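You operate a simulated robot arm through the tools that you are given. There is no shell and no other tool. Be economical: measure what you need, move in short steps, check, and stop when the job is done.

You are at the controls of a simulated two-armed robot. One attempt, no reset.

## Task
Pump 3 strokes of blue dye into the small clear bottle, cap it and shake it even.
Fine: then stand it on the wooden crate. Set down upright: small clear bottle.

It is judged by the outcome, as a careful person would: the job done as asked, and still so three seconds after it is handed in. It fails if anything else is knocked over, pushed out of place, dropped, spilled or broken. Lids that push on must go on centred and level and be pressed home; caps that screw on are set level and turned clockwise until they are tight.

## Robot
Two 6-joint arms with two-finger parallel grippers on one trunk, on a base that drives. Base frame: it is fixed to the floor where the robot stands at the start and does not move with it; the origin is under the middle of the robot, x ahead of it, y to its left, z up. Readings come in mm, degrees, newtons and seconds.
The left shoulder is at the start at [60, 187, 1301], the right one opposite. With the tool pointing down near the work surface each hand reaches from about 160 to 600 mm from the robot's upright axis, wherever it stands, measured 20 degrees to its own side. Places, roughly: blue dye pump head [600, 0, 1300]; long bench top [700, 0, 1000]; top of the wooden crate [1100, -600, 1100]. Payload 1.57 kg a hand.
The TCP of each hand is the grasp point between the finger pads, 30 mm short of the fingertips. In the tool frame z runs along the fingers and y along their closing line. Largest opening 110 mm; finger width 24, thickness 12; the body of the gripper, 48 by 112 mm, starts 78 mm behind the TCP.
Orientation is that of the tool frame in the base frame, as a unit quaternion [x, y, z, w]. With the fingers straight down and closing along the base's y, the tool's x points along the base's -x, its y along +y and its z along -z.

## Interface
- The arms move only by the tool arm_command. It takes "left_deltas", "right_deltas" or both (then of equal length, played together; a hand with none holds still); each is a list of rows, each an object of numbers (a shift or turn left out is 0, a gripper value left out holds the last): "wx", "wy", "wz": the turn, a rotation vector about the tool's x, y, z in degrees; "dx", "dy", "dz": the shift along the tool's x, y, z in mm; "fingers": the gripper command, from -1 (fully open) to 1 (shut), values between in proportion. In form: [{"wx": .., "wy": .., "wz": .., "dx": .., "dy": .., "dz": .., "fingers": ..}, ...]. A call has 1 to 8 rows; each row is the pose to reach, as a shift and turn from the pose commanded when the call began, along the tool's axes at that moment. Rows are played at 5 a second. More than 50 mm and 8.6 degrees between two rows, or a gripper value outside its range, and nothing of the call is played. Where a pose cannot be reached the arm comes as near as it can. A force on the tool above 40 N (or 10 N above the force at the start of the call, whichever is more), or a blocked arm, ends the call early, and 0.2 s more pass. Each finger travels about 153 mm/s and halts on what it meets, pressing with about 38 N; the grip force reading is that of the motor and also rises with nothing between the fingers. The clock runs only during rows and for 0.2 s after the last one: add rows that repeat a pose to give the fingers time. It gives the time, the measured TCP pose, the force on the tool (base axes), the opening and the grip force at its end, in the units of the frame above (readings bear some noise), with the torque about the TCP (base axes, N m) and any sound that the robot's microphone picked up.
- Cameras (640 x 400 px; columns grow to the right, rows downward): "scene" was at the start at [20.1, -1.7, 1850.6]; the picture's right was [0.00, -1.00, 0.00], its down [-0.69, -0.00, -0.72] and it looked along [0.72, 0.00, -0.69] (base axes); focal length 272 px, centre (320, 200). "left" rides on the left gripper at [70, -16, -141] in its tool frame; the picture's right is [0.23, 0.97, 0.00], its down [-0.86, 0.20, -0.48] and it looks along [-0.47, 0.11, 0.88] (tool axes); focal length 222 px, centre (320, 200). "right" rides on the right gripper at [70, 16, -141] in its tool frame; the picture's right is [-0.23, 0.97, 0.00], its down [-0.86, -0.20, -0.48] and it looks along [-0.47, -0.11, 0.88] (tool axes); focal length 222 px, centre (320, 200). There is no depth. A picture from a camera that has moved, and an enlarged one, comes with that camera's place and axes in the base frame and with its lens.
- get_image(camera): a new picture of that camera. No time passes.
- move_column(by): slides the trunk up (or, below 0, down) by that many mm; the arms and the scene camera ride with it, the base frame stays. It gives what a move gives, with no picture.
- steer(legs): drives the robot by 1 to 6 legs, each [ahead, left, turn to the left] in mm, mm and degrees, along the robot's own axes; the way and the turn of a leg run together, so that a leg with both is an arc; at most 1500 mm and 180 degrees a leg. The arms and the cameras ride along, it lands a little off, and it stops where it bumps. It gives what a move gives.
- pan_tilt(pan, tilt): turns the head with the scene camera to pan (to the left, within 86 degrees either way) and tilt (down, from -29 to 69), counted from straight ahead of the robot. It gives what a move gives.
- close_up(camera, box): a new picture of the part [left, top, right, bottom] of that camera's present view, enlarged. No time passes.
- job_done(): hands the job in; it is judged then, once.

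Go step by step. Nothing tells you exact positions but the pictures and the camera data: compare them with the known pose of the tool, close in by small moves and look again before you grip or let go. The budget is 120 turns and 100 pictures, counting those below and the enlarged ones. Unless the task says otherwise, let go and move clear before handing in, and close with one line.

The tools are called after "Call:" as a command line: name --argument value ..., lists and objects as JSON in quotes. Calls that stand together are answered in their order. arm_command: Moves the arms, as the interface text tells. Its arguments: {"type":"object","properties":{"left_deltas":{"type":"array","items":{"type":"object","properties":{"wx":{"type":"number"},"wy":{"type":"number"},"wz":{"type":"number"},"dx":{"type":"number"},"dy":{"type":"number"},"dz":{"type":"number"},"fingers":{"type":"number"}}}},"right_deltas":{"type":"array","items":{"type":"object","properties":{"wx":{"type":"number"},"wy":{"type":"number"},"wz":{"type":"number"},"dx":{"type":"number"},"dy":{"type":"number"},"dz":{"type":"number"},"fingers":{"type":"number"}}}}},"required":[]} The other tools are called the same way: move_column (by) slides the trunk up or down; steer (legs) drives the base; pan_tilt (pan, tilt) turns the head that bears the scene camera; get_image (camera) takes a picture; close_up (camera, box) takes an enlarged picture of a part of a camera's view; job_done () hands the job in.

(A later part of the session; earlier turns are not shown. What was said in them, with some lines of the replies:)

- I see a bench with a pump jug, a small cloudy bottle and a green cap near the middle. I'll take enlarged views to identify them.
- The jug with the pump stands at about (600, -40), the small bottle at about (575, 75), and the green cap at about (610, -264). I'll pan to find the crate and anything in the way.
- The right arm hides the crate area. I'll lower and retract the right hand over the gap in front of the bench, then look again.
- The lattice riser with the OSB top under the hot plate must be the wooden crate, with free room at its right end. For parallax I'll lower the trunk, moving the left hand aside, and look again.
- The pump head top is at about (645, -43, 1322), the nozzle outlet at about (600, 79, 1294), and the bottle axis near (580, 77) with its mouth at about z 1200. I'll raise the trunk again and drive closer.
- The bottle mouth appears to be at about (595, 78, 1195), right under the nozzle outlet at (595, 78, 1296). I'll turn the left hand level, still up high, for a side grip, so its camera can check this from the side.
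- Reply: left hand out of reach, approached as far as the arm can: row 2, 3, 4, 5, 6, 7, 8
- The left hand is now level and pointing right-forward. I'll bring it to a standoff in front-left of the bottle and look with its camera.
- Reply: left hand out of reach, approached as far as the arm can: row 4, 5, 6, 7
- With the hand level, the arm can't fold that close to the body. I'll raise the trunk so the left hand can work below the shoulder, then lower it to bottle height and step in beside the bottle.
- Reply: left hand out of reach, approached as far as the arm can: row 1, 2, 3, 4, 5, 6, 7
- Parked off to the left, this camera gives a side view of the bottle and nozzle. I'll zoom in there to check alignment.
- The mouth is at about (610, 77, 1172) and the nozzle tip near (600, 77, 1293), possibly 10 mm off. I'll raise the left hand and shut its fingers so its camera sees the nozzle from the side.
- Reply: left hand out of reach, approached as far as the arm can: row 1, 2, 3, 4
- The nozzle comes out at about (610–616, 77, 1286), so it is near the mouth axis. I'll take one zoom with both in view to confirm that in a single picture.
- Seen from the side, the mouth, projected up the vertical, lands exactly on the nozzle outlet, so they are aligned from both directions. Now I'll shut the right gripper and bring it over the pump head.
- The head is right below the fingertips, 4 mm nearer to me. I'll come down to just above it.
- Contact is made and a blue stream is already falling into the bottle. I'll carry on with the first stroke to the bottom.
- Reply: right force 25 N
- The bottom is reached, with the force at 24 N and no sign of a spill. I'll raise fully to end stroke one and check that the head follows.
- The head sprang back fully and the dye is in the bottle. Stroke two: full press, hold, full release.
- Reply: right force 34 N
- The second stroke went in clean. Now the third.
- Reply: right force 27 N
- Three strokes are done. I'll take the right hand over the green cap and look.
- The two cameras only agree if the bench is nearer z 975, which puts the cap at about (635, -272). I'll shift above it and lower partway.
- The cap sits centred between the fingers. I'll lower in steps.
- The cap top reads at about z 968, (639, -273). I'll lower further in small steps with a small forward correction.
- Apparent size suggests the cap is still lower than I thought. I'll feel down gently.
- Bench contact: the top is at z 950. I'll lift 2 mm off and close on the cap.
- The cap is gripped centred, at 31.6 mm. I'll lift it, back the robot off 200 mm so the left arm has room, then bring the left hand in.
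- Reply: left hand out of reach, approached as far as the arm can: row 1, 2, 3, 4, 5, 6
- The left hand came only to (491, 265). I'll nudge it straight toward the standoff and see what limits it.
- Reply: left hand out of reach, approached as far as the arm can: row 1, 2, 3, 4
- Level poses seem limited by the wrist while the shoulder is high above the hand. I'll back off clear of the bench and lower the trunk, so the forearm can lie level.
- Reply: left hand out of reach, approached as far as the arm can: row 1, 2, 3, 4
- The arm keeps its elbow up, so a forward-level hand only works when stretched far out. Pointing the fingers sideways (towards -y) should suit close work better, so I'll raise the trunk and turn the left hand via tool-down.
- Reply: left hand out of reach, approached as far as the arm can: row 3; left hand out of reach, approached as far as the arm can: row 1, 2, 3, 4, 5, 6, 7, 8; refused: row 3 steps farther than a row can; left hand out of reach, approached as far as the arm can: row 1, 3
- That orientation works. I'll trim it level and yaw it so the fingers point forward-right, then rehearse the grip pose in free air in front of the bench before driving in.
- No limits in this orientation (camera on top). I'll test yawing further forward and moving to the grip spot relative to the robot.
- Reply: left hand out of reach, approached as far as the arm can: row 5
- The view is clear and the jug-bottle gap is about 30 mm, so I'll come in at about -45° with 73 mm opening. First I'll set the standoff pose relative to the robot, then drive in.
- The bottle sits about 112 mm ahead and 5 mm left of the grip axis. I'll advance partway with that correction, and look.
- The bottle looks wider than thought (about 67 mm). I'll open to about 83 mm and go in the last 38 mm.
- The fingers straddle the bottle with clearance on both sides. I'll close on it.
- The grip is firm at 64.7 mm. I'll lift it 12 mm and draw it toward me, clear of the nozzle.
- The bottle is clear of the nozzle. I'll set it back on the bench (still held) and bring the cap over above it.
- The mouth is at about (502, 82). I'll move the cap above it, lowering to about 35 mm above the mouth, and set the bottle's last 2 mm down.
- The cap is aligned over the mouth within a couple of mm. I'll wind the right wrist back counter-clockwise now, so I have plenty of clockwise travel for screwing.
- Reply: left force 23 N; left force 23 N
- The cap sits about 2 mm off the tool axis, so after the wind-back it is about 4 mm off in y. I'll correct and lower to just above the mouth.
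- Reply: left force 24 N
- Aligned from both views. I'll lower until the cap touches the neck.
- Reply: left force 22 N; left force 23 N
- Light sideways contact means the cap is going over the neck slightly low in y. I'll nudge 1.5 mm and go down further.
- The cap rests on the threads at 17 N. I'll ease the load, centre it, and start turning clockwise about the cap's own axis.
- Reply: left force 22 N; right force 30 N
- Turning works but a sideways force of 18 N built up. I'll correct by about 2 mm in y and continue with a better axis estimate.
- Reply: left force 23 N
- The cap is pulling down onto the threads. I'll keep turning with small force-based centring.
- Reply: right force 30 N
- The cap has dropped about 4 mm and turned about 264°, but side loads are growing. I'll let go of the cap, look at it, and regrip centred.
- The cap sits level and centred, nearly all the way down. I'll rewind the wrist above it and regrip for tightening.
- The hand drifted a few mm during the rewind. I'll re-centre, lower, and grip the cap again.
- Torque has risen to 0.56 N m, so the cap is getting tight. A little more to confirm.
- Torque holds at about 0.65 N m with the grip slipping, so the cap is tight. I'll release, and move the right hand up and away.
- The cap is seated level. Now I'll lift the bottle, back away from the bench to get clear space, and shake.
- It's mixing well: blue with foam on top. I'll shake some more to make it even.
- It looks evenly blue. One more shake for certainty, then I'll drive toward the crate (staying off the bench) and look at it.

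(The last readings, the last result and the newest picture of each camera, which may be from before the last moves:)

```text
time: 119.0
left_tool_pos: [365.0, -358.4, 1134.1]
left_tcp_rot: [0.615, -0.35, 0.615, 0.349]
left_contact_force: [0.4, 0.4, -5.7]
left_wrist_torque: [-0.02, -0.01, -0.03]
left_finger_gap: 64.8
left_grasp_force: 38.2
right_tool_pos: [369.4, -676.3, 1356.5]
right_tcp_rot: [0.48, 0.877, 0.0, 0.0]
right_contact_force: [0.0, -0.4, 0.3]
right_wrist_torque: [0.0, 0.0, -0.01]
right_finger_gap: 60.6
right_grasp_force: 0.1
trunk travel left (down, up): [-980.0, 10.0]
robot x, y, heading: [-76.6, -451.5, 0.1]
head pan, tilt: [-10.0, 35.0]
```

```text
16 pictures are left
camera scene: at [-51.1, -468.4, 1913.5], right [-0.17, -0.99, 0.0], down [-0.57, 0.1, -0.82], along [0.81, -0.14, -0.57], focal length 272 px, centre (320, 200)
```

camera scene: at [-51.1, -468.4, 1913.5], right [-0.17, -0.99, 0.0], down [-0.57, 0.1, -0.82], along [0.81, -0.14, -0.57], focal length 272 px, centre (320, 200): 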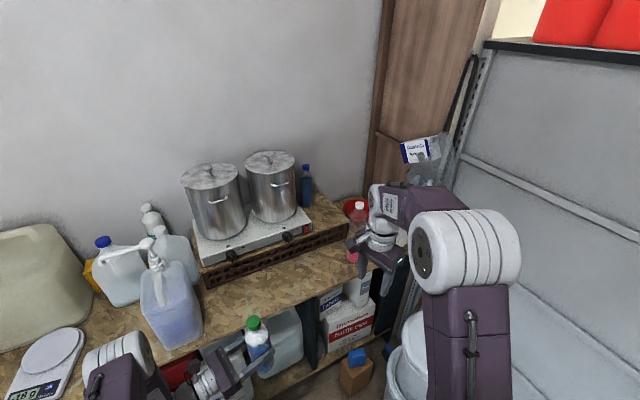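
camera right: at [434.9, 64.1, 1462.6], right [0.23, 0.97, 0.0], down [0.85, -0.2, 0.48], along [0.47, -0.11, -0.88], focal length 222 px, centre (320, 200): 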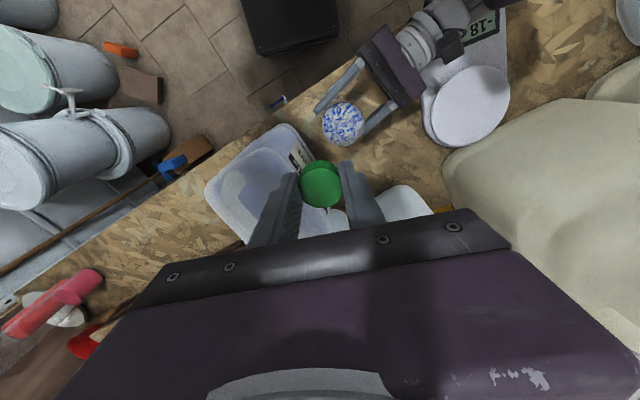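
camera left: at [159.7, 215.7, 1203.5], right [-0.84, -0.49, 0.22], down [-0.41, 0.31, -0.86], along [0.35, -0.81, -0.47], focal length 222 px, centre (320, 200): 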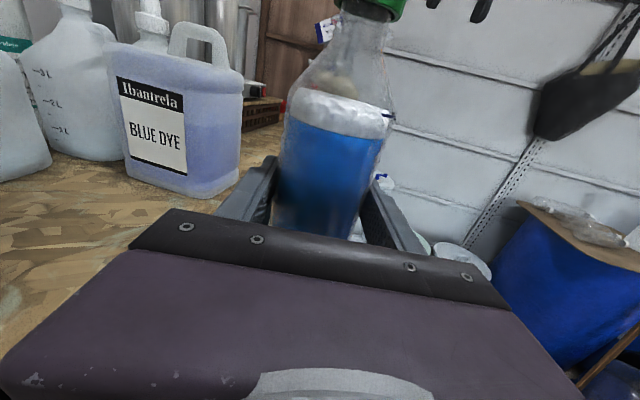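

Call:
close_up --camera "scene" --box '[180, 140, 380, 300]'

```text
2.50 times, centred on (280, 220) of scene
camera zoom: at [-51.1, -468.4, 1913.5], right [-0.17, -0.99, 0.0], down [-0.57, 0.1, -0.82], along [0.81, -0.14, -0.57], focal length 679 px, centre (420, 150)
```

zoom: 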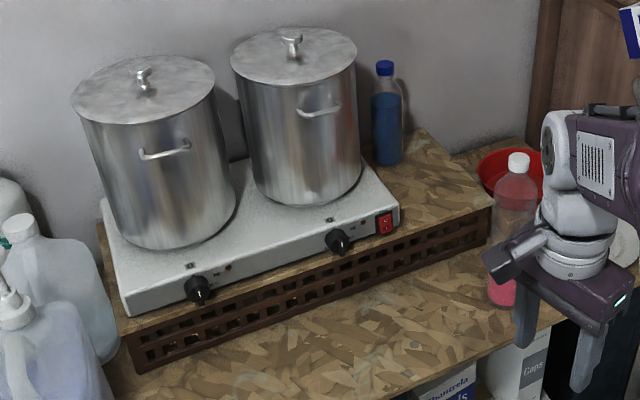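

The crate top is at about z 1055. Its free strip lies right of the hot plate, and I'll aim at about (985, -682). I'll turn 30° right, then swing the left hand to point straight ahead at carrying height, all in open space.

Call:
steer --legs '[[0, 0, -30]]'

Call:
arm_command --left_deltas '[{"wx": 8, "dx": 10, "dy": -24, "dz": -3}, {"wx": 16, "dx": 20, "dy": -49, "dz": -6}, {"wx": 24, "dx": 30, "dy": -73, "dz": -9}, {"wx": 32, "dx": 40, "dy": -98, "dz": -12}, {"wx": 40, "dx": 48, "dy": -122, "dz": -15}, {"wx": 48, "dx": 55, "dy": -147, "dz": -18}, {"wx": 56, "dx": 60, "dy": -171, "dz": -20}, {"wx": 64, "dx": 66, "dy": -196, "dz": -23}]'

```text
time: 120.9
left_tool_pos: [352.5, -593.7, 1134.8]
left_tcp_rot: [0.501, -0.499, 0.502, 0.498]
left_contact_force: [-0.8, 1.1, -4.5]
left_wrist_torque: [0.03, 0.01, 0.03]
left_finger_gap: 64.5
left_grasp_force: 37.8
right_tool_pos: [194.6, -870.1, 1356.7]
right_tcp_rot: [0.692, 0.722, 0.0, 0.0]
right_contact_force: [0.2, 0.0, -0.3]
right_wrist_torque: [0.01, 0.01, -0.02]
right_finger_gap: 60.4
right_grasp_force: 0.1
trunk travel left (down, up): [-980.0, 10.0]
robot x, y, heading: [-77.4, -449.9, -29.9]
head pan, tilt: [-10.0, 35.0]
```

```text
time: 122.7
left_tool_pos: [556.4, -503.7, 1196.5]
left_tcp_rot: [0.683, -0.181, 0.684, 0.183]
left_contact_force: [0.2, 0.0, -5.1]
left_wrist_torque: [0.0, -0.01, -0.03]
left_finger_gap: 64.7
left_grasp_force: 38.2
left hand out of reach, approached as far as the arm can: row 7, 8
right_tool_pos: [195.8, -864.9, 1357.7]
right_tcp_rot: [0.692, 0.721, -0.002, 0.0]
right_contact_force: [0.0, 0.1, -1.0]
right_wrist_torque: [-0.03, 0.05, 0.01]
right_finger_gap: 60.5
right_grasp_force: 0.1
trunk travel left (down, up): [-980.0, 10.0]
robot x, y, heading: [-79.0, -451.0, -30.1]
head pan, tilt: [-10.0, 35.0]
```

The hand now points ahead and carries the bottle upright. I'll lift it higher, tuck the right hand in, then drive toward the crate.

Call:
arm_command --left_deltas '[{"dx": 20}, {"dx": 40}, {"dx": 60}, {"dx": 75}]' --right_deltas '[{"dx": 13, "dy": -21}, {"dx": 26, "dy": -42}, {"dx": 40, "dy": -63}, {"dx": 53, "dy": -84}]'

Call:
steer --legs '[[230, 45, 0]]'

Call:
pan_tilt --pan 18 --tilt 40

Call:
get_image --camera "scene"

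```text
time: 123.7
left_tool_pos: [550.8, -508.6, 1276.7]
left_tcp_rot: [0.681, -0.184, 0.684, 0.183]
left_contact_force: [0.6, 0.1, -4.4]
left_wrist_torque: [0.04, 0.03, 0.01]
left_finger_gap: 64.9
left_grasp_force: 38.3
right_tool_pos: [107.2, -821.5, 1357.8]
right_tcp_rot: [0.692, 0.722, -0.001, -0.001]
right_contact_force: [-1.1, 1.0, 0.1]
right_wrist_torque: [0.0, -0.02, 0.03]
right_finger_gap: 60.9
right_grasp_force: 0.1
trunk travel left (down, up): [-980.0, 10.0]
robot x, y, heading: [-78.6, -448.2, -30.4]
head pan, tilt: [-10.0, 35.0]
```

```text
time: 125.5
left_tool_pos: [772.1, -589.4, 1277.1]
left_tcp_rot: [0.68, -0.184, 0.685, 0.184]
left_contact_force: [-0.5, 0.2, -5.1]
left_wrist_torque: [0.03, 0.04, -0.03]
left_finger_gap: 64.7
left_grasp_force: 37.9
right_tool_pos: [325.7, -896.9, 1360.0]
right_tcp_rot: [0.694, 0.72, 0.0, 0.002]
right_contact_force: [-0.6, -0.2, 0.2]
right_wrist_torque: [0.0, -0.07, 0.03]
right_finger_gap: 60.6
right_grasp_force: 0.0
trunk travel left (down, up): [-980.0, 10.0]
robot x, y, heading: [143.1, -532.6, -30.6]
head pan, tilt: [-10.0, 35.0]
```

```text
time: 126.4
left_tool_pos: [777.0, -590.6, 1273.6]
left_tcp_rot: [0.682, -0.185, 0.683, 0.185]
left_contact_force: [0.0, 0.5, -4.3]
left_wrist_torque: [0.02, -0.01, 0.0]
left_finger_gap: 64.4
left_grasp_force: 38.2
right_tool_pos: [332.0, -900.9, 1356.4]
right_tcp_rot: [0.694, 0.72, -0.001, 0.0]
right_contact_force: [-0.2, 0.0, -1.1]
right_wrist_torque: [0.01, 0.03, -0.02]
right_finger_gap: 60.4
right_grasp_force: 0.1
trunk travel left (down, up): [-980.0, 10.0]
robot x, y, heading: [146.0, -532.0, -30.1]
head pan, tilt: [18.0, 40.0]
```

```text
14 pictures are left
camera scene: at [178.3, -520.9, 1906.0], right [-0.21, -0.98, 0.0], down [-0.63, 0.14, -0.76], along [0.75, -0.16, -0.64], focal length 272 px, centre (320, 200)
```

scene: 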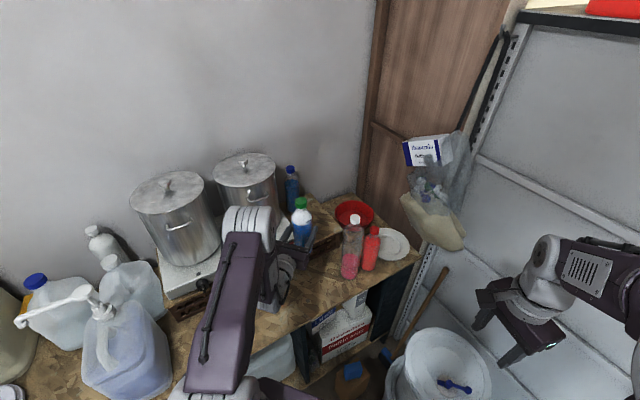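

Call:
close_up --camera "scene" --box '[240, 150, 400, 290]'

Call:
get_image --camera "left"

```text
2.86 times, centred on (320, 220) of scene
camera zoom: at [178.3, -520.9, 1906.0], right [-0.21, -0.98, 0.0], down [-0.63, 0.14, -0.76], along [0.75, -0.16, -0.64], focal length 776 px, centre (320, 143)
```

zoom: 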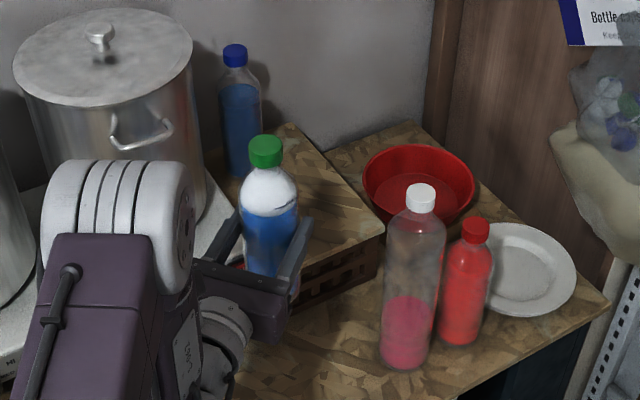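

```text
12 pictures are left
camera left: at [664.0, -505.5, 1342.9], right [-0.49, -0.84, 0.23], down [-0.51, 0.07, -0.86], along [0.7, -0.54, -0.47], focal length 222 px, centre (320, 200)
```

left: 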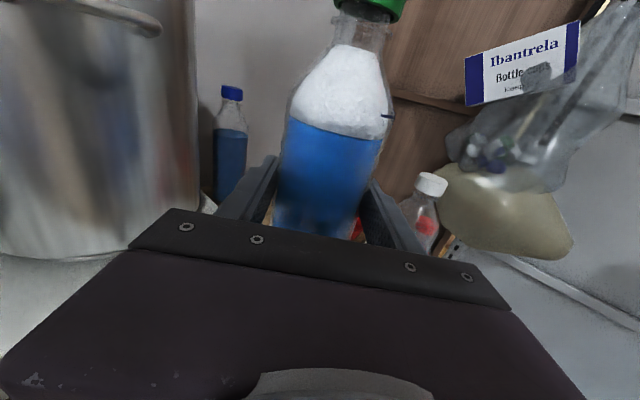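

The crate corner is confirmed at (945, -787, 1055) and the bottle is carried well above. I'll drive 110 mm closer, then reach the last 100 mm with the arm, staying high.

Call:
steer --legs '[[110, 0, 0]]'

Call:
arm_command --left_deltas '[{"dz": 36, "dy": -9}, {"dz": 72, "dy": -18}, {"dz": 108, "dy": -26}]'

Call:
close_up --camera "scene" --box '[220, 150, 420, 320]'

```text
time: 127.6
left_tool_pos: [866.5, -617.4, 1280.8]
left_tcp_rot: [0.68, -0.175, 0.689, 0.178]
left_contact_force: [-0.1, 2.7, -5.0]
left_wrist_torque: [0.02, 0.0, -0.13]
left_finger_gap: 64.6
left_grasp_force: 37.9
right_tool_pos: [428.0, -935.2, 1361.9]
right_tcp_rot: [0.686, 0.728, -0.001, 0.006]
right_contact_force: [0.5, 2.2, -0.1]
right_wrist_torque: [-0.07, -0.11, -0.02]
right_finger_gap: 60.3
right_grasp_force: 0.0
trunk travel left (down, up): [-980.0, 10.0]
robot x, y, heading: [245.2, -579.1, -29.1]
head pan, tilt: [18.0, 40.0]
```

```text
time: 128.4
left_tool_pos: [985.2, -655.9, 1274.6]
left_tcp_rot: [0.684, -0.177, 0.684, 0.178]
left_contact_force: [0.7, -0.4, -5.3]
left_wrist_torque: [-0.01, 0.03, 0.0]
left_finger_gap: 64.6
left_grasp_force: 38.0
right_tool_pos: [437.8, -946.4, 1358.9]
right_tcp_rot: [0.685, 0.729, 0.0, -0.001]
right_contact_force: [0.2, -0.1, 0.0]
right_wrist_torque: [0.03, 0.02, -0.01]
right_finger_gap: 60.4
right_grasp_force: 0.1
trunk travel left (down, up): [-980.0, 10.0]
robot x, y, heading: [248.7, -583.7, -29.1]
head pan, tilt: [18.0, 40.0]
```

```text
2.35 times, centred on (320, 235) of scene
camera zoom: at [277.5, -569.8, 1906.0], right [-0.19, -0.98, 0.0], down [-0.63, 0.12, -0.76], along [0.75, -0.15, -0.64], focal length 639 px, centre (320, 118)
```

zoom: 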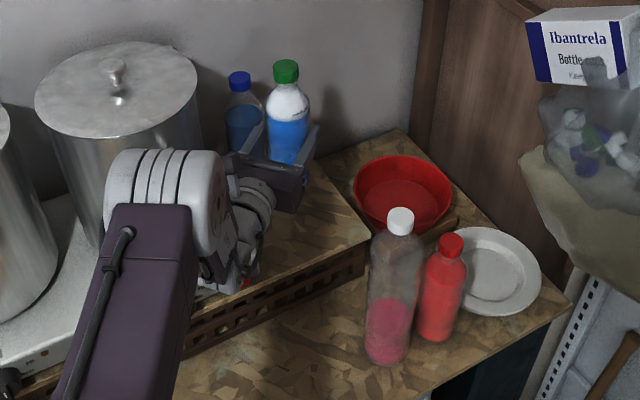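

The bottle is over the free strip. I'll shift 20 mm right and lower to about 15 mm above the crate, then look.

Call:
arm_command --left_deltas '[{"dz": 3, "dy": 21}, {"dz": 3, "dy": 21, "dx": -35}, {"dz": 3, "dy": 21, "dx": -70}, {"dz": 3, "dy": 21, "dx": -98}]'

Call:
close_up --camera "scene" --box '[220, 150, 420, 320]'

Call:
get_image --camera "left"

```text
time: 129.4
left_tool_pos: [978.9, -661.4, 1180.2]
left_tcp_rot: [0.68, -0.18, 0.687, 0.18]
left_contact_force: [1.5, -1.0, -0.4]
left_wrist_torque: [0.18, 0.21, -0.06]
left_finger_gap: 64.6
left_grasp_force: 38.1
left hand out of reach, approached as far as the arm can: row 1, 2, 3, 4
right_tool_pos: [434.3, -944.4, 1358.4]
right_tcp_rot: [0.685, 0.729, 0.0, 0.001]
right_contact_force: [-0.3, 0.8, -0.2]
right_wrist_torque: [0.0, -0.04, 0.0]
right_finger_gap: 60.4
right_grasp_force: 0.0
trunk travel left (down, up): [-980.0, 10.0]
robot x, y, heading: [240.7, -576.6, -29.1]
head pan, tilt: [18.0, 40.0]
```

```text
2.35 times, centred on (320, 235) of scene
camera zoom: at [271.0, -568.2, 1906.4], right [-0.19, -0.98, 0.0], down [-0.63, 0.12, -0.77], along [0.75, -0.15, -0.64], focal length 639 px, centre (320, 118)
```

zoom: 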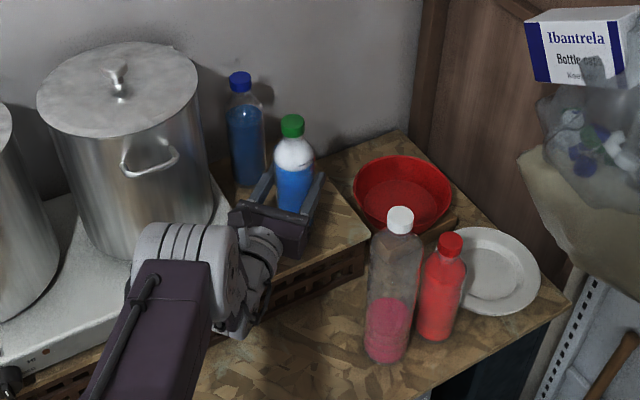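

```text
9 pictures are left
camera left: at [864.4, -577.3, 1247.7], right [-0.48, -0.85, 0.22], down [-0.51, 0.06, -0.86], along [0.71, -0.53, -0.46], focal length 222 px, centre (320, 200)
```

left: 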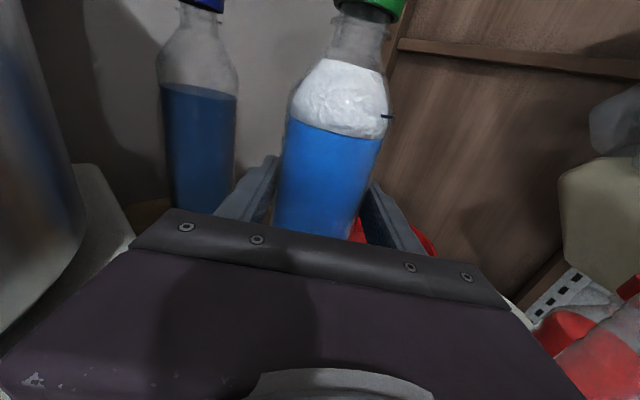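

Force unloaded to near zero at z 1180, so the bottle may already be touching the crate. I'll lower a few mm more and watch the force.

Call:
arm_command --left_deltas '[{"dx": -2}, {"dx": -4}]'

Call:
close_up --camera "scene" --box '[270, 190, 350, 270]'

```text
time: 130.0
left_tool_pos: [979.1, -661.0, 1180.4]
left_tcp_rot: [0.678, -0.18, 0.69, 0.179]
left_contact_force: [3.5, -0.8, 37.2]
left_wrist_torque: [3.02, 3.81, -0.18]
left_finger_gap: 65.0
left_grasp_force: 38.0
right_tool_pos: [431.8, -946.1, 1358.5]
right_tcp_rot: [0.685, 0.729, 0.001, 0.002]
right_contact_force: [0.0, 0.2, -0.3]
right_wrist_torque: [0.01, -0.01, -0.04]
right_finger_gap: 60.9
right_grasp_force: 0.0
trunk travel left (down, up): [-980.0, 10.0]
robot x, y, heading: [246.3, -579.2, -29.2]
head pan, tilt: [18.0, 40.0]
```

```text
5.00 times, centred on (310, 230) of scene
camera zoom: at [266.7, -569.0, 1906.7], right [-0.19, -0.98, 0.0], down [-0.63, 0.12, -0.77], along [0.75, -0.15, -0.64], focal length 1357 px, centre (370, 50)
```

zoom: 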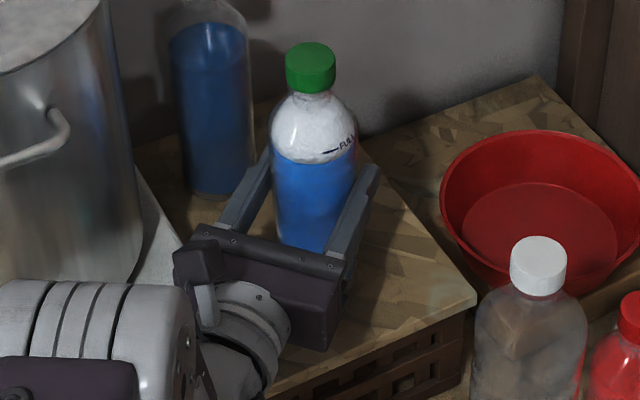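

The torque shows the contact isn't the bottle: the gripper body is resting on the hot plate's corner. I'll lift straight off it and shift the robot about 54 mm to the right, so the gripper passes beside the hot plate.

Call:
arm_command --left_deltas '[{"dx": 10}, {"dx": 30}, {"dx": 50}]'

Call:
steer --legs '[[26, -48, 0]]'

Call:
close_up --camera "scene" --box '[250, 170, 370, 290]'

```text
time: 130.8
left_tool_pos: [978.5, -659.0, 1222.0]
left_tcp_rot: [0.684, -0.181, 0.683, 0.179]
left_contact_force: [-0.5, -0.3, -5.1]
left_wrist_torque: [-0.01, -0.02, 0.02]
left_finger_gap: 64.7
left_grasp_force: 37.6
right_tool_pos: [437.3, -945.4, 1356.1]
right_tcp_rot: [0.686, 0.728, 0.001, 0.001]
right_contact_force: [-0.4, -0.2, 0.2]
right_wrist_torque: [0.02, -0.06, -0.02]
right_finger_gap: 60.9
right_grasp_force: 0.2
trunk travel left (down, up): [-980.0, 10.0]
robot x, y, heading: [246.4, -580.5, -29.2]
head pan, tilt: [18.0, 40.0]
```

```text
time: 131.8
left_tool_pos: [997.0, -623.7, 1225.7]
left_tcp_rot: [0.688, -0.153, 0.692, 0.155]
left_contact_force: [1.5, -6.1, -6.9]
left_wrist_torque: [-0.03, -0.05, 0.27]
left_finger_gap: 64.9
left_grasp_force: 38.0
right_tool_pos: [472.5, -947.1, 1361.1]
right_tcp_rot: [0.659, 0.752, -0.001, 0.003]
right_contact_force: [-6.8, -1.6, 2.2]
right_wrist_torque: [0.26, -0.64, -0.05]
right_finger_gap: 60.7
right_grasp_force: 0.0
trunk travel left (down, up): [-980.0, 10.0]
robot x, y, heading: [263.0, -604.3, -24.8]
head pan, tilt: [18.0, 40.0]
```

```text
3.33 times, centred on (310, 230) of scene
camera zoom: at [281.3, -581.4, 1906.4], right [-0.12, -0.99, 0.0], down [-0.64, 0.07, -0.77], along [0.76, -0.09, -0.64], focal length 905 px, centre (353, 100)
```

zoom: 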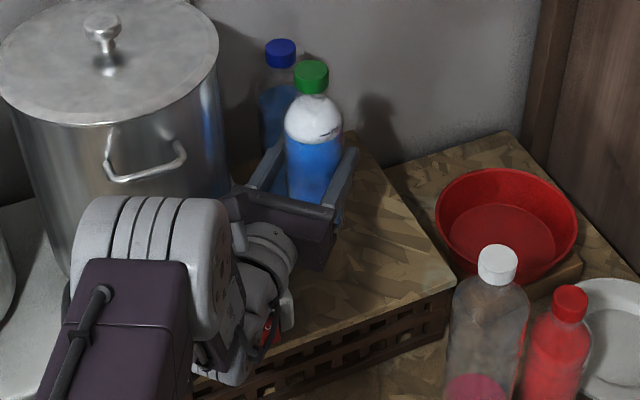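

The drive stopped short with a twist, so it may have bumped something. I'll re-read the state without moving.

Call:
arm_command --left_deltas '[{"dx": 0}, {"dx": 0}]'

Call:
pan_tilt --pan -25 --tilt 62

Call:
get_image --camera "scene"

```text
time: 132.3
left_tool_pos: [1000.8, -627.8, 1223.5]
left_tcp_rot: [0.689, -0.154, 0.691, 0.154]
left_contact_force: [0.2, 0.2, -5.7]
left_wrist_torque: [0.04, 0.03, -0.02]
left_finger_gap: 64.5
left_grasp_force: 38.2
right_tool_pos: [476.9, -952.5, 1359.2]
right_tcp_rot: [0.659, 0.753, -0.001, 0.001]
right_contact_force: [-1.2, 0.4, 0.3]
right_wrist_torque: [0.0, -0.02, 0.01]
right_finger_gap: 60.7
right_grasp_force: 0.0
trunk travel left (down, up): [-980.0, 10.0]
robot x, y, heading: [260.8, -598.8, -24.7]
head pan, tilt: [18.0, 40.0]
```

```text
time: 133.4
left_tool_pos: [1002.3, -628.7, 1222.0]
left_tcp_rot: [0.691, -0.155, 0.69, 0.154]
left_contact_force: [-0.5, 0.7, -6.0]
left_wrist_torque: [-0.03, -0.01, 0.03]
left_finger_gap: 64.5
left_grasp_force: 37.7
right_tool_pos: [479.4, -953.8, 1357.3]
right_tcp_rot: [0.659, 0.753, -0.001, 0.0]
right_contact_force: [0.2, 0.2, 0.1]
right_wrist_torque: [-0.01, -0.03, -0.02]
right_finger_gap: 60.4
right_grasp_force: 0.1
trunk travel left (down, up): [-980.0, 10.0]
robot x, y, heading: [260.4, -604.2, -24.8]
head pan, tilt: [-25.0, 62.0]
```

```text
6 pictures are left
camera scene: at [247.4, -629.9, 1877.0], right [-0.76, -0.64, 0.0], down [-0.57, 0.67, -0.47], along [0.3, -0.36, -0.88], focal length 272 px, centre (320, 200)
```

scene: 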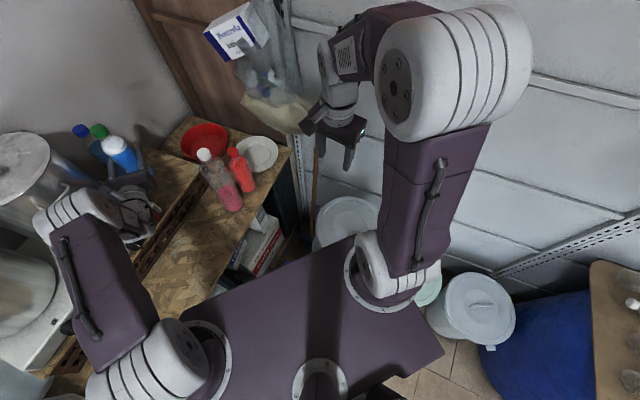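

The bump was harmless: forces are zero and nothing is displaced. The gripper can't pass beside the hot plate from here, so I'll set the bottle on the open bench in front and regrip it by the cap, which keeps the gripper above the hot plate. Lift and back off first.

Call:
arm_command --left_deltas '[{"dx": 25}, {"dx": 50}, {"dx": 70}]'

Call:
steer --legs '[[-250, 0, 0]]'

Call:
pan_tilt --pan 20 --tilt 45

Call:
get_image --camera "scene"

```text
time: 134.2
left_tool_pos: [1000.5, -630.5, 1292.3]
left_tcp_rot: [0.69, -0.155, 0.689, 0.154]
left_contact_force: [0.4, -0.3, -4.7]
left_wrist_torque: [0.02, 0.03, 0.03]
left_finger_gap: 64.7
left_grasp_force: 38.0
right_tool_pos: [478.0, -954.2, 1358.5]
right_tcp_rot: [0.659, 0.752, 0.0, 0.0]
right_contact_force: [0.0, -0.4, -0.1]
right_wrist_torque: [0.0, -0.01, 0.05]
right_finger_gap: 60.4
right_grasp_force: 0.1
trunk travel left (down, up): [-980.0, 10.0]
robot x, y, heading: [257.5, -603.7, -25.0]
head pan, tilt: [-25.0, 62.0]
```

```text
time: 136.1
left_tool_pos: [772.1, -527.1, 1292.1]
left_tcp_rot: [0.691, -0.155, 0.69, 0.152]
left_contact_force: [-0.8, -0.2, -4.9]
left_wrist_torque: [-0.03, 0.01, 0.05]
left_finger_gap: 64.7
left_grasp_force: 38.1
right_tool_pos: [249.5, -850.9, 1356.6]
right_tcp_rot: [0.657, 0.754, 0.0, -0.002]
right_contact_force: [0.3, -1.1, -0.6]
right_wrist_torque: [0.04, -0.01, -0.01]
right_finger_gap: 60.5
right_grasp_force: 0.0
trunk travel left (down, up): [-980.0, 10.0]
robot x, y, heading: [26.9, -493.8, -24.8]
head pan, tilt: [-25.0, 62.0]
```

```text
time: 137.2
left_tool_pos: [771.3, -521.9, 1291.9]
left_tcp_rot: [0.69, -0.154, 0.69, 0.154]
left_contact_force: [0.2, -0.5, -4.9]
left_wrist_torque: [-0.01, 0.03, 0.02]
left_finger_gap: 64.8
left_grasp_force: 38.2
right_tool_pos: [248.8, -847.6, 1358.1]
right_tcp_rot: [0.657, 0.754, -0.001, 0.0]
right_contact_force: [-0.8, -0.1, 0.6]
right_wrist_torque: [0.01, 0.01, -0.02]
right_finger_gap: 60.6
right_grasp_force: 0.0
trunk travel left (down, up): [-980.0, 10.0]
robot x, y, heading: [32.9, -494.5, -24.6]
head pan, tilt: [20.0, 45.0]
```

```text
5 pictures are left
camera scene: at [55.6, -480.2, 1898.7], right [-0.08, -1.0, 0.0], down [-0.71, 0.06, -0.71], along [0.7, -0.06, -0.71], focal length 272 px, centre (320, 200)
```

scene: 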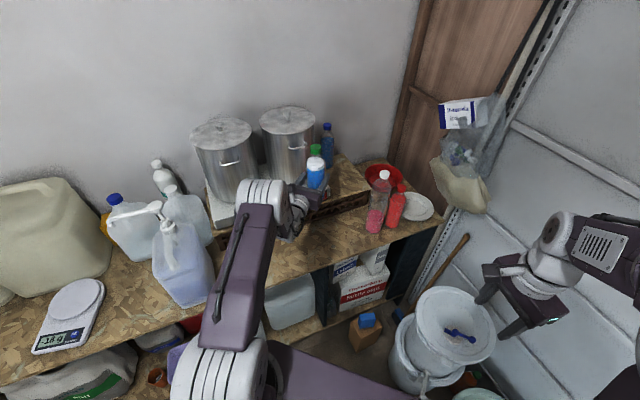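

Everything is still in place. I'll lower the trunk to set the bottle on the open bench at about (778, -526), keeping the arm pose fixed.

Call:
move_column --by -234

Call:
arm_command --left_deltas '[{"dx": -1.5}, {"dx": -3}, {"dx": -4.5}]'

```text
time: 139.7
left_tool_pos: [771.0, -521.2, 1057.7]
left_tcp_rot: [0.69, -0.154, 0.69, 0.153]
left_contact_force: [0.3, 1.0, -4.5]
left_wrist_torque: [0.01, 0.02, -0.01]
left_finger_gap: 64.6
left_grasp_force: 38.0
right_tool_pos: [248.6, -848.2, 1124.4]
right_tcp_rot: [0.658, 0.753, -0.001, 0.0]
right_contact_force: [1.1, -0.4, -0.2]
right_wrist_torque: [0.03, 0.0, 0.01]
right_finger_gap: 60.7
right_grasp_force: 0.0
trunk travel left (down, up): [-746.0, 244.0]
robot x, y, heading: [27.4, -498.2, -24.6]
head pan, tilt: [20.0, 45.0]
```

```text
time: 140.5
left_tool_pos: [771.7, -520.9, 1054.4]
left_tcp_rot: [0.69, -0.153, 0.69, 0.153]
left_contact_force: [0.0, 0.1, -4.7]
left_wrist_torque: [0.03, 0.06, 0.01]
left_finger_gap: 64.9
left_grasp_force: 37.5
right_tool_pos: [249.6, -846.8, 1123.1]
right_tcp_rot: [0.657, 0.754, -0.001, -0.001]
right_contact_force: [0.3, -0.5, 0.0]
right_wrist_torque: [-0.02, 0.01, 0.01]
right_finger_gap: 60.5
right_grasp_force: 0.1
trunk travel left (down, up): [-746.0, 244.0]
robot x, y, heading: [29.3, -499.4, -24.8]
head pan, tilt: [20.0, 45.0]
```

Call:
arm_command --left_deltas '[{"dx": -1}, {"dx": -2}, {"dx": -2}]'

```text
time: 141.3
left_tool_pos: [770.5, -520.9, 1053.8]
left_tcp_rot: [0.688, -0.154, 0.692, 0.153]
left_contact_force: [4.8, 1.2, 4.6]
left_wrist_torque: [0.13, -0.14, -0.08]
left_finger_gap: 64.8
left_grasp_force: 37.4
right_tool_pos: [248.6, -846.7, 1123.4]
right_tcp_rot: [0.657, 0.754, 0.0, 0.0]
right_contact_force: [0.1, -1.1, -0.2]
right_wrist_torque: [0.02, 0.02, 0.0]
right_finger_gap: 60.5
right_grasp_force: 0.1
trunk travel left (down, up): [-746.0, 244.0]
robot x, y, heading: [28.0, -497.3, -24.9]
head pan, tilt: [20.0, 45.0]
```

It's standing on the bench. I'll open and back straight out by driving.

Call:
arm_command --left_deltas '[{"fingers": 0}, {"fingers": -0.3}, {"fingers": -0.55}, {"fingers": -0.55}]'

Call:
steer --legs '[[-110, 0, 0]]'

Call:
move_column --by 109

Call:
get_image --camera "left"

```text
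time: 142.3
left_tool_pos: [771.0, -521.6, 1053.5]
left_tcp_rot: [0.69, -0.154, 0.691, 0.153]
left_contact_force: [0.0, -0.1, -0.7]
left_wrist_torque: [0.01, 0.02, -0.01]
left_finger_gap: 85.2
left_grasp_force: 0.0
right_tool_pos: [248.3, -847.4, 1123.0]
right_tcp_rot: [0.657, 0.754, 0.0, 0.0]
right_contact_force: [-0.4, -0.1, 0.9]
right_wrist_torque: [-0.01, -0.02, -0.01]
right_finger_gap: 60.7
right_grasp_force: 0.0
trunk travel left (down, up): [-746.0, 244.0]
robot x, y, heading: [27.9, -498.3, -24.6]
head pan, tilt: [20.0, 45.0]
```

```text
time: 143.4
left_tool_pos: [672.1, -476.8, 1052.4]
left_tcp_rot: [0.69, -0.154, 0.69, 0.153]
left_contact_force: [0.0, 0.0, -0.3]
left_wrist_torque: [0.0, 0.01, -0.02]
left_finger_gap: 85.2
left_grasp_force: 0.0
right_tool_pos: [149.4, -801.6, 1123.2]
right_tcp_rot: [0.657, 0.754, -0.001, -0.001]
right_contact_force: [0.0, 0.0, 0.8]
right_wrist_torque: [-0.04, -0.03, 0.01]
right_finger_gap: 60.4
right_grasp_force: 0.1
trunk travel left (down, up): [-746.0, 244.0]
robot x, y, heading: [-70.1, -451.5, -24.9]
head pan, tilt: [20.0, 45.0]
```

```text
time: 144.9
left_tool_pos: [671.1, -477.2, 1160.6]
left_tcp_rot: [0.69, -0.154, 0.691, 0.153]
left_contact_force: [0.5, 0.8, 0.4]
left_wrist_torque: [-0.01, 0.0, -0.03]
left_finger_gap: 85.1
left_grasp_force: 0.1
right_tool_pos: [149.9, -801.5, 1233.4]
right_tcp_rot: [0.657, 0.754, 0.0, -0.001]
right_contact_force: [-0.4, 0.2, 1.0]
right_wrist_torque: [0.0, -0.01, 0.01]
right_finger_gap: 60.7
right_grasp_force: 0.0
trunk travel left (down, up): [-855.0, 135.0]
robot x, y, heading: [-72.0, -451.2, -24.6]
head pan, tilt: [20.0, 45.0]
```

```text
4 pictures are left
camera left: at [550.9, -401.7, 1230.6], right [-0.41, -0.88, 0.23], down [-0.52, 0.02, -0.86], along [0.75, -0.47, -0.47], focal length 222 px, centre (320, 200)
```

left: 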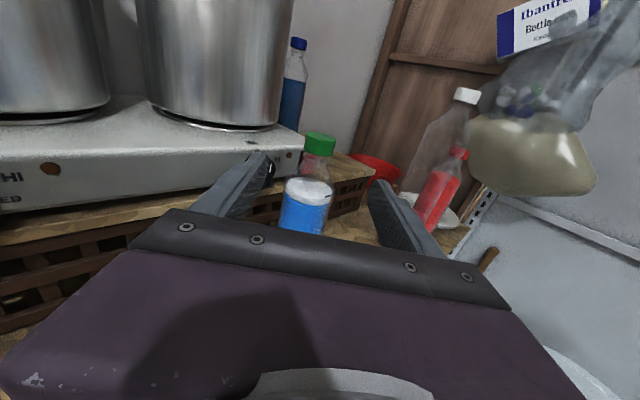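

The bottle stands upright, and the cap is about 117 mm ahead, 2.5 mm left of the grip axis. I'll correct and drive forward onto the cap.

Call:
arm_command --left_deltas '[{"dy": -2.5, "dx": 2, "fingers": -0.4}, {"dy": -2.5, "dx": 2, "fingers": -0.4}]'

Call:
steer --legs '[[114, 0, 0]]'

Call:
get_image --camera "left"

```text
time: 145.5
left_tool_pos: [673.2, -473.9, 1163.7]
left_tcp_rot: [0.689, -0.156, 0.691, 0.154]
left_contact_force: [-0.7, 1.1, 0.0]
left_wrist_torque: [0.01, 0.01, -0.02]
left_finger_gap: 77.1
left_grasp_force: 0.0
right_tool_pos: [148.9, -801.7, 1232.2]
right_tcp_rot: [0.658, 0.753, 0.001, 0.0]
right_contact_force: [-0.2, -0.3, 0.1]
right_wrist_torque: [-0.03, 0.02, 0.0]
right_finger_gap: 60.6
right_grasp_force: 0.1
trunk travel left (down, up): [-855.0, 135.0]
robot x, y, heading: [-69.7, -448.3, -24.7]
head pan, tilt: [20.0, 45.0]
```

```text
time: 146.7
left_tool_pos: [772.0, -520.7, 1165.5]
left_tcp_rot: [0.689, -0.154, 0.692, 0.154]
left_contact_force: [1.0, 0.3, 0.6]
left_wrist_torque: [-0.01, 0.03, -0.01]
left_finger_gap: 76.7
left_grasp_force: 0.1
right_tool_pos: [248.8, -847.4, 1233.8]
right_tcp_rot: [0.658, 0.753, 0.0, 0.002]
right_contact_force: [0.2, -0.6, 0.0]
right_wrist_torque: [-0.01, 0.0, -0.02]
right_finger_gap: 60.7
right_grasp_force: 0.0
trunk travel left (down, up): [-855.0, 135.0]
robot x, y, heading: [28.7, -497.0, -24.6]
head pan, tilt: [20.0, 45.0]
```

```text
3 pictures are left
camera left: at [651.5, -445.7, 1233.9], right [-0.42, -0.88, 0.23], down [-0.52, 0.02, -0.86], along [0.75, -0.47, -0.46], focal length 222 px, centre (320, 200)
```

left: 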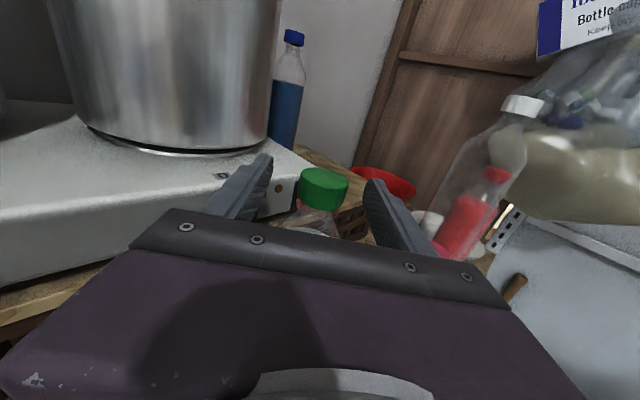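

The cap is centred between the fingers. I'll close on it.

Call:
arm_command --left_deltas '[{"dz": 5}, {"dz": 5, "fingers": 0}, {"dz": 5, "fingers": 0.25}, {"dz": 5, "fingers": 0.45}, {"dz": 5, "fingers": 1}, {"dz": 5, "fingers": 1}]'

Call:
arm_command --left_deltas '[{"dx": 10, "fingers": 1}, {"dx": 25, "fingers": 1}]'

```text
time: 148.1
left_tool_pos: [778.5, -524.2, 1164.3]
left_tcp_rot: [0.689, -0.154, 0.691, 0.153]
left_contact_force: [-0.5, -0.5, 0.8]
left_wrist_torque: [0.0, -0.1, 0.01]
left_finger_gap: 32.5
left_grasp_force: 37.8
right_tool_pos: [250.9, -849.9, 1233.0]
right_tcp_rot: [0.659, 0.753, 0.0, 0.0]
right_contact_force: [-0.5, -0.7, 0.1]
right_wrist_torque: [-0.01, 0.0, -0.02]
right_finger_gap: 60.6
right_grasp_force: 0.0
trunk travel left (down, up): [-855.0, 135.0]
robot x, y, heading: [26.8, -501.4, -24.6]
head pan, tilt: [20.0, 45.0]
```

```text
time: 148.7
left_tool_pos: [778.2, -524.8, 1188.2]
left_tcp_rot: [0.691, -0.155, 0.689, 0.154]
left_contact_force: [-0.5, 1.2, -4.8]
left_wrist_torque: [0.0, -0.01, 0.02]
left_finger_gap: 32.5
left_grasp_force: 37.7
right_tool_pos: [249.0, -847.6, 1233.7]
right_tcp_rot: [0.658, 0.753, 0.0, -0.001]
right_contact_force: [0.0, 0.4, 0.3]
right_wrist_torque: [0.04, -0.01, 0.02]
right_finger_gap: 60.3
right_grasp_force: 0.1
trunk travel left (down, up): [-855.0, 135.0]
robot x, y, heading: [32.3, -500.7, -24.7]
head pan, tilt: [20.0, 45.0]
```

The bottle hangs securely from the cap grip. I'll raise it well above the hot plate level and drive 200 mm toward the crate (short of where it bumped).

Call:
move_column --by 130

Call:
arm_command --left_deltas '[{"dx": 30, "wx": -3}, {"dx": 60, "wx": -6}, {"dx": 85, "wx": -8}]'

Call:
steer --legs '[[200, 0, 0]]'

```text
time: 150.2
left_tool_pos: [778.8, -524.3, 1316.9]
left_tcp_rot: [0.691, -0.155, 0.69, 0.153]
left_contact_force: [0.7, -0.6, -4.7]
left_wrist_torque: [-0.01, -0.02, 0.02]
left_finger_gap: 32.4
left_grasp_force: 38.2
right_tool_pos: [250.4, -848.5, 1363.5]
right_tcp_rot: [0.658, 0.753, -0.001, 0.0]
right_contact_force: [-0.4, 0.1, 0.3]
right_wrist_torque: [0.02, 0.0, 0.01]
right_finger_gap: 60.7
right_grasp_force: 0.1
trunk travel left (down, up): [-985.0, 5.0]
robot x, y, heading: [33.3, -498.3, -25.0]
head pan, tilt: [20.0, 45.0]
```

```text
time: 151.0
left_tool_pos: [780.7, -524.5, 1401.5]
left_tcp_rot: [0.678, -0.202, 0.678, 0.202]
left_contact_force: [0.2, 0.5, -5.6]
left_wrist_torque: [0.03, 0.0, -0.05]
left_finger_gap: 32.4
left_grasp_force: 38.5
right_tool_pos: [250.5, -849.9, 1362.8]
right_tcp_rot: [0.658, 0.753, -0.001, 0.0]
right_contact_force: [-0.2, 1.1, -0.4]
right_wrist_torque: [0.03, 0.01, -0.03]
right_finger_gap: 60.6
right_grasp_force: 0.1
trunk travel left (down, up): [-985.0, 5.0]
robot x, y, heading: [30.7, -495.7, -24.7]
head pan, tilt: [20.0, 45.0]
```

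```text
time: 152.7
left_tool_pos: [961.7, -586.6, 1407.6]
left_tcp_rot: [0.676, -0.196, 0.682, 0.199]
left_contact_force: [-0.5, -0.2, -4.5]
left_wrist_torque: [0.04, -0.01, 0.06]
left_finger_gap: 32.6
left_grasp_force: 38.2
right_tool_pos: [436.6, -919.0, 1367.2]
right_tcp_rot: [0.653, 0.757, -0.001, 0.004]
right_contact_force: [-1.3, 0.1, 1.2]
right_wrist_torque: [-0.08, -0.12, 0.02]
right_finger_gap: 60.6
right_grasp_force: 0.1
trunk travel left (down, up): [-985.0, 5.0]
robot x, y, heading: [226.4, -582.2, -24.2]
head pan, tilt: [20.0, 45.0]
heard: snap
```

I heard a snap, so I'll look before doing anything else.

Call:
get_image --camera "scene"

```text
2 pictures are left
camera scene: at [234.9, -550.5, 1903.8], right [-0.07, -1.0, 0.01], down [-0.7, 0.04, -0.71], along [0.71, -0.06, -0.7], focal length 272 px, centre (320, 200)
```

scene: 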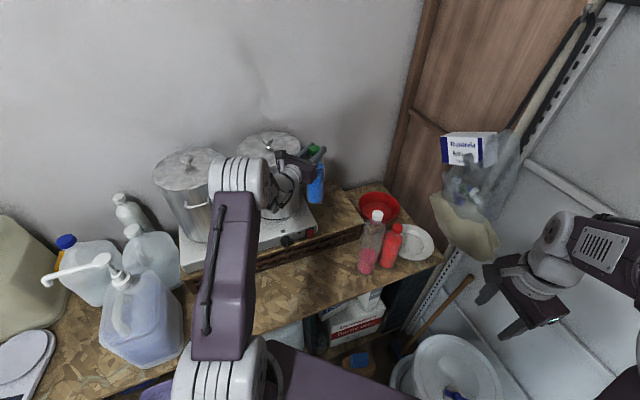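

Nothing is knocked over and the bottle still hangs from the hand. I'll swing it right, away from the pot and over the free strip, staying high.

Call:
arm_command --left_deltas '[{"dz": 8, "dy": 22}, {"dz": 25, "dy": 44}, {"dz": 47, "dy": 58}, {"dz": 69, "dy": 66}, {"dz": 69, "dy": 66}]'

```text
time: 153.8
left_tool_pos: [992.6, -689.6, 1400.3]
left_tcp_rot: [0.679, -0.197, 0.679, 0.197]
left_contact_force: [-0.7, 0.6, -4.2]
left_wrist_torque: [0.01, 0.01, -0.01]
left_finger_gap: 32.2
left_grasp_force: 38.5
right_tool_pos: [444.6, -928.7, 1362.9]
right_tcp_rot: [0.654, 0.757, -0.001, 0.0]
right_contact_force: [0.3, 0.5, -0.2]
right_wrist_torque: [-0.02, 0.03, -0.02]
right_finger_gap: 60.4
right_grasp_force: 0.0
trunk travel left (down, up): [-985.0, 5.0]
robot x, y, heading: [216.0, -578.4, -24.1]
head pan, tilt: [20.0, 45.0]
```

It's over the strip at (992, -690). I'll lower with the trunk to about 15 mm above the crate and look.

Call:
move_column --by -114

Call:
close_up --camera "scene" --box '[230, 90, 430, 250]'

```text
time: 155.3
left_tool_pos: [992.5, -690.5, 1286.6]
left_tcp_rot: [0.679, -0.198, 0.679, 0.197]
left_contact_force: [0.2, 0.1, -4.3]
left_wrist_torque: [-0.01, 0.0, -0.02]
left_finger_gap: 32.4
left_grasp_force: 38.2
right_tool_pos: [444.4, -928.5, 1249.3]
right_tcp_rot: [0.653, 0.757, -0.001, 0.0]
right_contact_force: [0.4, -0.6, 0.3]
right_wrist_torque: [-0.02, -0.03, 0.01]
right_finger_gap: 60.5
right_grasp_force: 0.1
trunk travel left (down, up): [-871.0, 119.0]
robot x, y, heading: [224.7, -581.6, -24.0]
head pan, tilt: [20.0, 45.0]
```

```text
2.50 times, centred on (330, 170) of scene
camera zoom: at [246.1, -564.3, 1789.8], right [-0.07, -1.0, 0.0], down [-0.71, 0.05, -0.71], along [0.7, -0.05, -0.71], focal length 679 px, centre (295, 275)
```

zoom: 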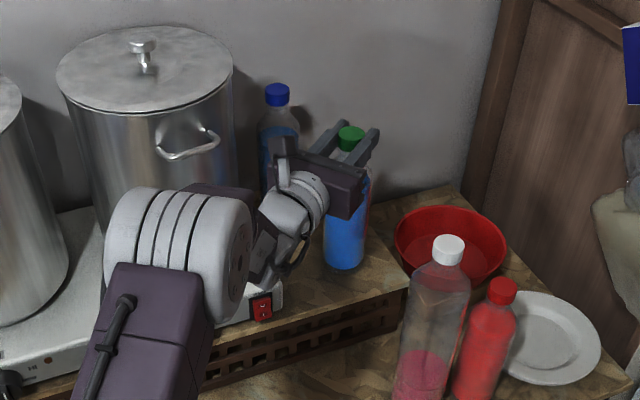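

The bottle hangs upright over the free strip. I'll lower in small steps until it stands.

Call:
arm_command --left_deltas '[{"dx": -4}, {"dx": -8}, {"dx": -12}]'

```text
time: 156.1
left_tool_pos: [989.8, -690.0, 1284.8]
left_tcp_rot: [0.673, -0.197, 0.685, 0.197]
left_contact_force: [5.3, -0.6, 25.1]
left_wrist_torque: [0.07, -0.16, 0.02]
left_finger_gap: 32.6
left_grasp_force: 38.0
right_tool_pos: [440.1, -927.8, 1250.1]
right_tcp_rot: [0.654, 0.757, 0.001, 0.002]
right_contact_force: [-0.6, -0.3, 0.4]
right_wrist_torque: [0.03, -0.02, 0.01]
right_finger_gap: 60.7
right_grasp_force: 0.0
trunk travel left (down, up): [-871.0, 119.0]
robot x, y, heading: [220.6, -583.8, -24.2]
head pan, tilt: [20.0, 45.0]
```

The bottle stands on the crate: contact force is straight through its axis with almost no torque. I'll ease off the load, then release gently.

Call:
arm_command --left_deltas '[{"dx": 5}, {"dx": 9}, {"dx": 9}]'

```text
time: 156.9
left_tool_pos: [990.8, -690.8, 1284.2]
left_tcp_rot: [0.679, -0.198, 0.678, 0.198]
left_contact_force: [3.1, -1.3, 8.9]
left_wrist_torque: [-0.26, -0.33, 0.0]
left_finger_gap: 32.4
left_grasp_force: 38.0
right_tool_pos: [442.7, -929.1, 1249.1]
right_tcp_rot: [0.654, 0.757, 0.0, 0.0]
right_contact_force: [-0.6, 0.5, 0.8]
right_wrist_torque: [-0.04, -0.01, -0.02]
right_finger_gap: 60.5
right_grasp_force: 0.0
trunk travel left (down, up): [-871.0, 119.0]
robot x, y, heading: [220.3, -581.2, -24.0]
head pan, tilt: [20.0, 45.0]
```

Call:
arm_command --left_deltas '[{"dx": 1.5}, {"dx": 1.5, "fingers": 0.4}, {"dx": 1.5, "fingers": 0.3}, {"dx": 1.5, "fingers": 0.1}, {"dx": 1.5, "fingers": -0.3}, {"dx": 1.5, "fingers": -0.5}, {"dx": 1.5, "fingers": -0.5}]'

Call:
close_up --camera "scene" --box '[230, 90, 430, 250]'

```text
time: 158.5
left_tool_pos: [991.3, -690.4, 1285.8]
left_tcp_rot: [0.679, -0.199, 0.679, 0.198]
left_contact_force: [0.5, 0.5, -0.3]
left_wrist_torque: [0.01, -0.01, -0.03]
left_finger_gap: 82.4
left_grasp_force: 0.0
right_tool_pos: [443.7, -928.6, 1248.7]
right_tcp_rot: [0.654, 0.757, 0.0, -0.001]
right_contact_force: [0.8, 0.9, -0.1]
right_wrist_torque: [-0.04, 0.01, -0.02]
right_finger_gap: 60.6
right_grasp_force: 0.2
trunk travel left (down, up): [-871.0, 119.0]
robot x, y, heading: [220.5, -581.9, -23.9]
head pan, tilt: [20.0, 45.0]
```

```text
2.50 times, centred on (330, 170) of scene
camera zoom: at [245.4, -564.7, 1789.8], right [-0.07, -1.0, 0.0], down [-0.71, 0.05, -0.71], along [0.71, -0.05, -0.71], focal length 679 px, centre (295, 275)
```

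zoom: 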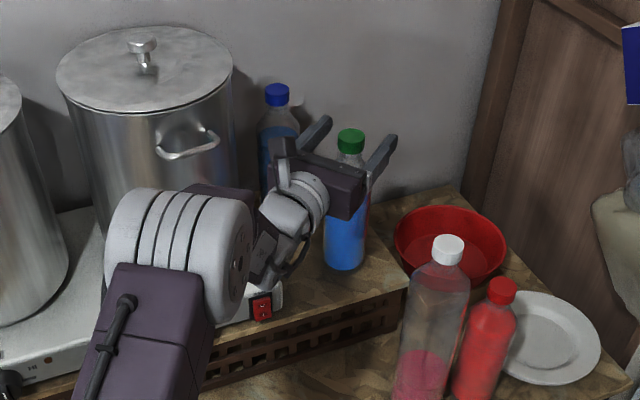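

The bottle stands upright on the crate, released. I'll raise the hand straight up with the trunk, then back away.

Call:
move_column --by 112

Call:
steer --legs '[[-220, 0, 0]]'

```text
time: 159.9
left_tool_pos: [993.7, -690.3, 1398.5]
left_tcp_rot: [0.679, -0.198, 0.679, 0.196]
left_contact_force: [0.7, -1.0, 0.1]
left_wrist_torque: [0.03, -0.01, 0.01]
left_finger_gap: 82.5
left_grasp_force: 0.0
right_tool_pos: [443.8, -929.9, 1361.2]
right_tcp_rot: [0.653, 0.757, 0.0, 0.0]
right_contact_force: [-0.8, -0.1, 0.9]
right_wrist_torque: [-0.02, 0.03, 0.0]
right_finger_gap: 60.3
right_grasp_force: 0.1
trunk travel left (down, up): [-983.0, 7.0]
robot x, y, heading: [223.6, -581.5, -24.1]
head pan, tilt: [20.0, 45.0]
```

```text
time: 161.6
left_tool_pos: [791.8, -602.8, 1396.3]
left_tcp_rot: [0.68, -0.198, 0.678, 0.197]
left_contact_force: [-0.4, 0.4, 0.2]
left_wrist_torque: [-0.02, 0.0, -0.01]
left_finger_gap: 82.4
left_grasp_force: 0.0
right_tool_pos: [244.3, -842.2, 1360.1]
right_tcp_rot: [0.653, 0.758, 0.0, -0.002]
right_contact_force: [0.6, 0.0, -0.2]
right_wrist_torque: [0.03, 0.02, -0.02]
right_finger_gap: 61.0
right_grasp_force: 0.1
trunk travel left (down, up): [-983.0, 7.0]
robot x, y, heading: [15.4, -490.4, -24.2]
head pan, tilt: [20.0, 45.0]
```

The hand is clear and the small bottle stands released on the crate, dyed with three strokes, capped and shaken, so I'm handing in.

Call:
job_done

```text
The job is handed in.
```

The small clear bottle got three full strokes of blue dye, was capped tight and shaken until it looked evenly blue, and now stands upright on the wooden crate. On the way the base bumped once, the gripper pressed briefly on the hot plate's corner, and I heard an unexplained snap while driving in. I saw nothing knocked over, moved or spilled in the pictures, but I had no picture left for a final check after backing away.
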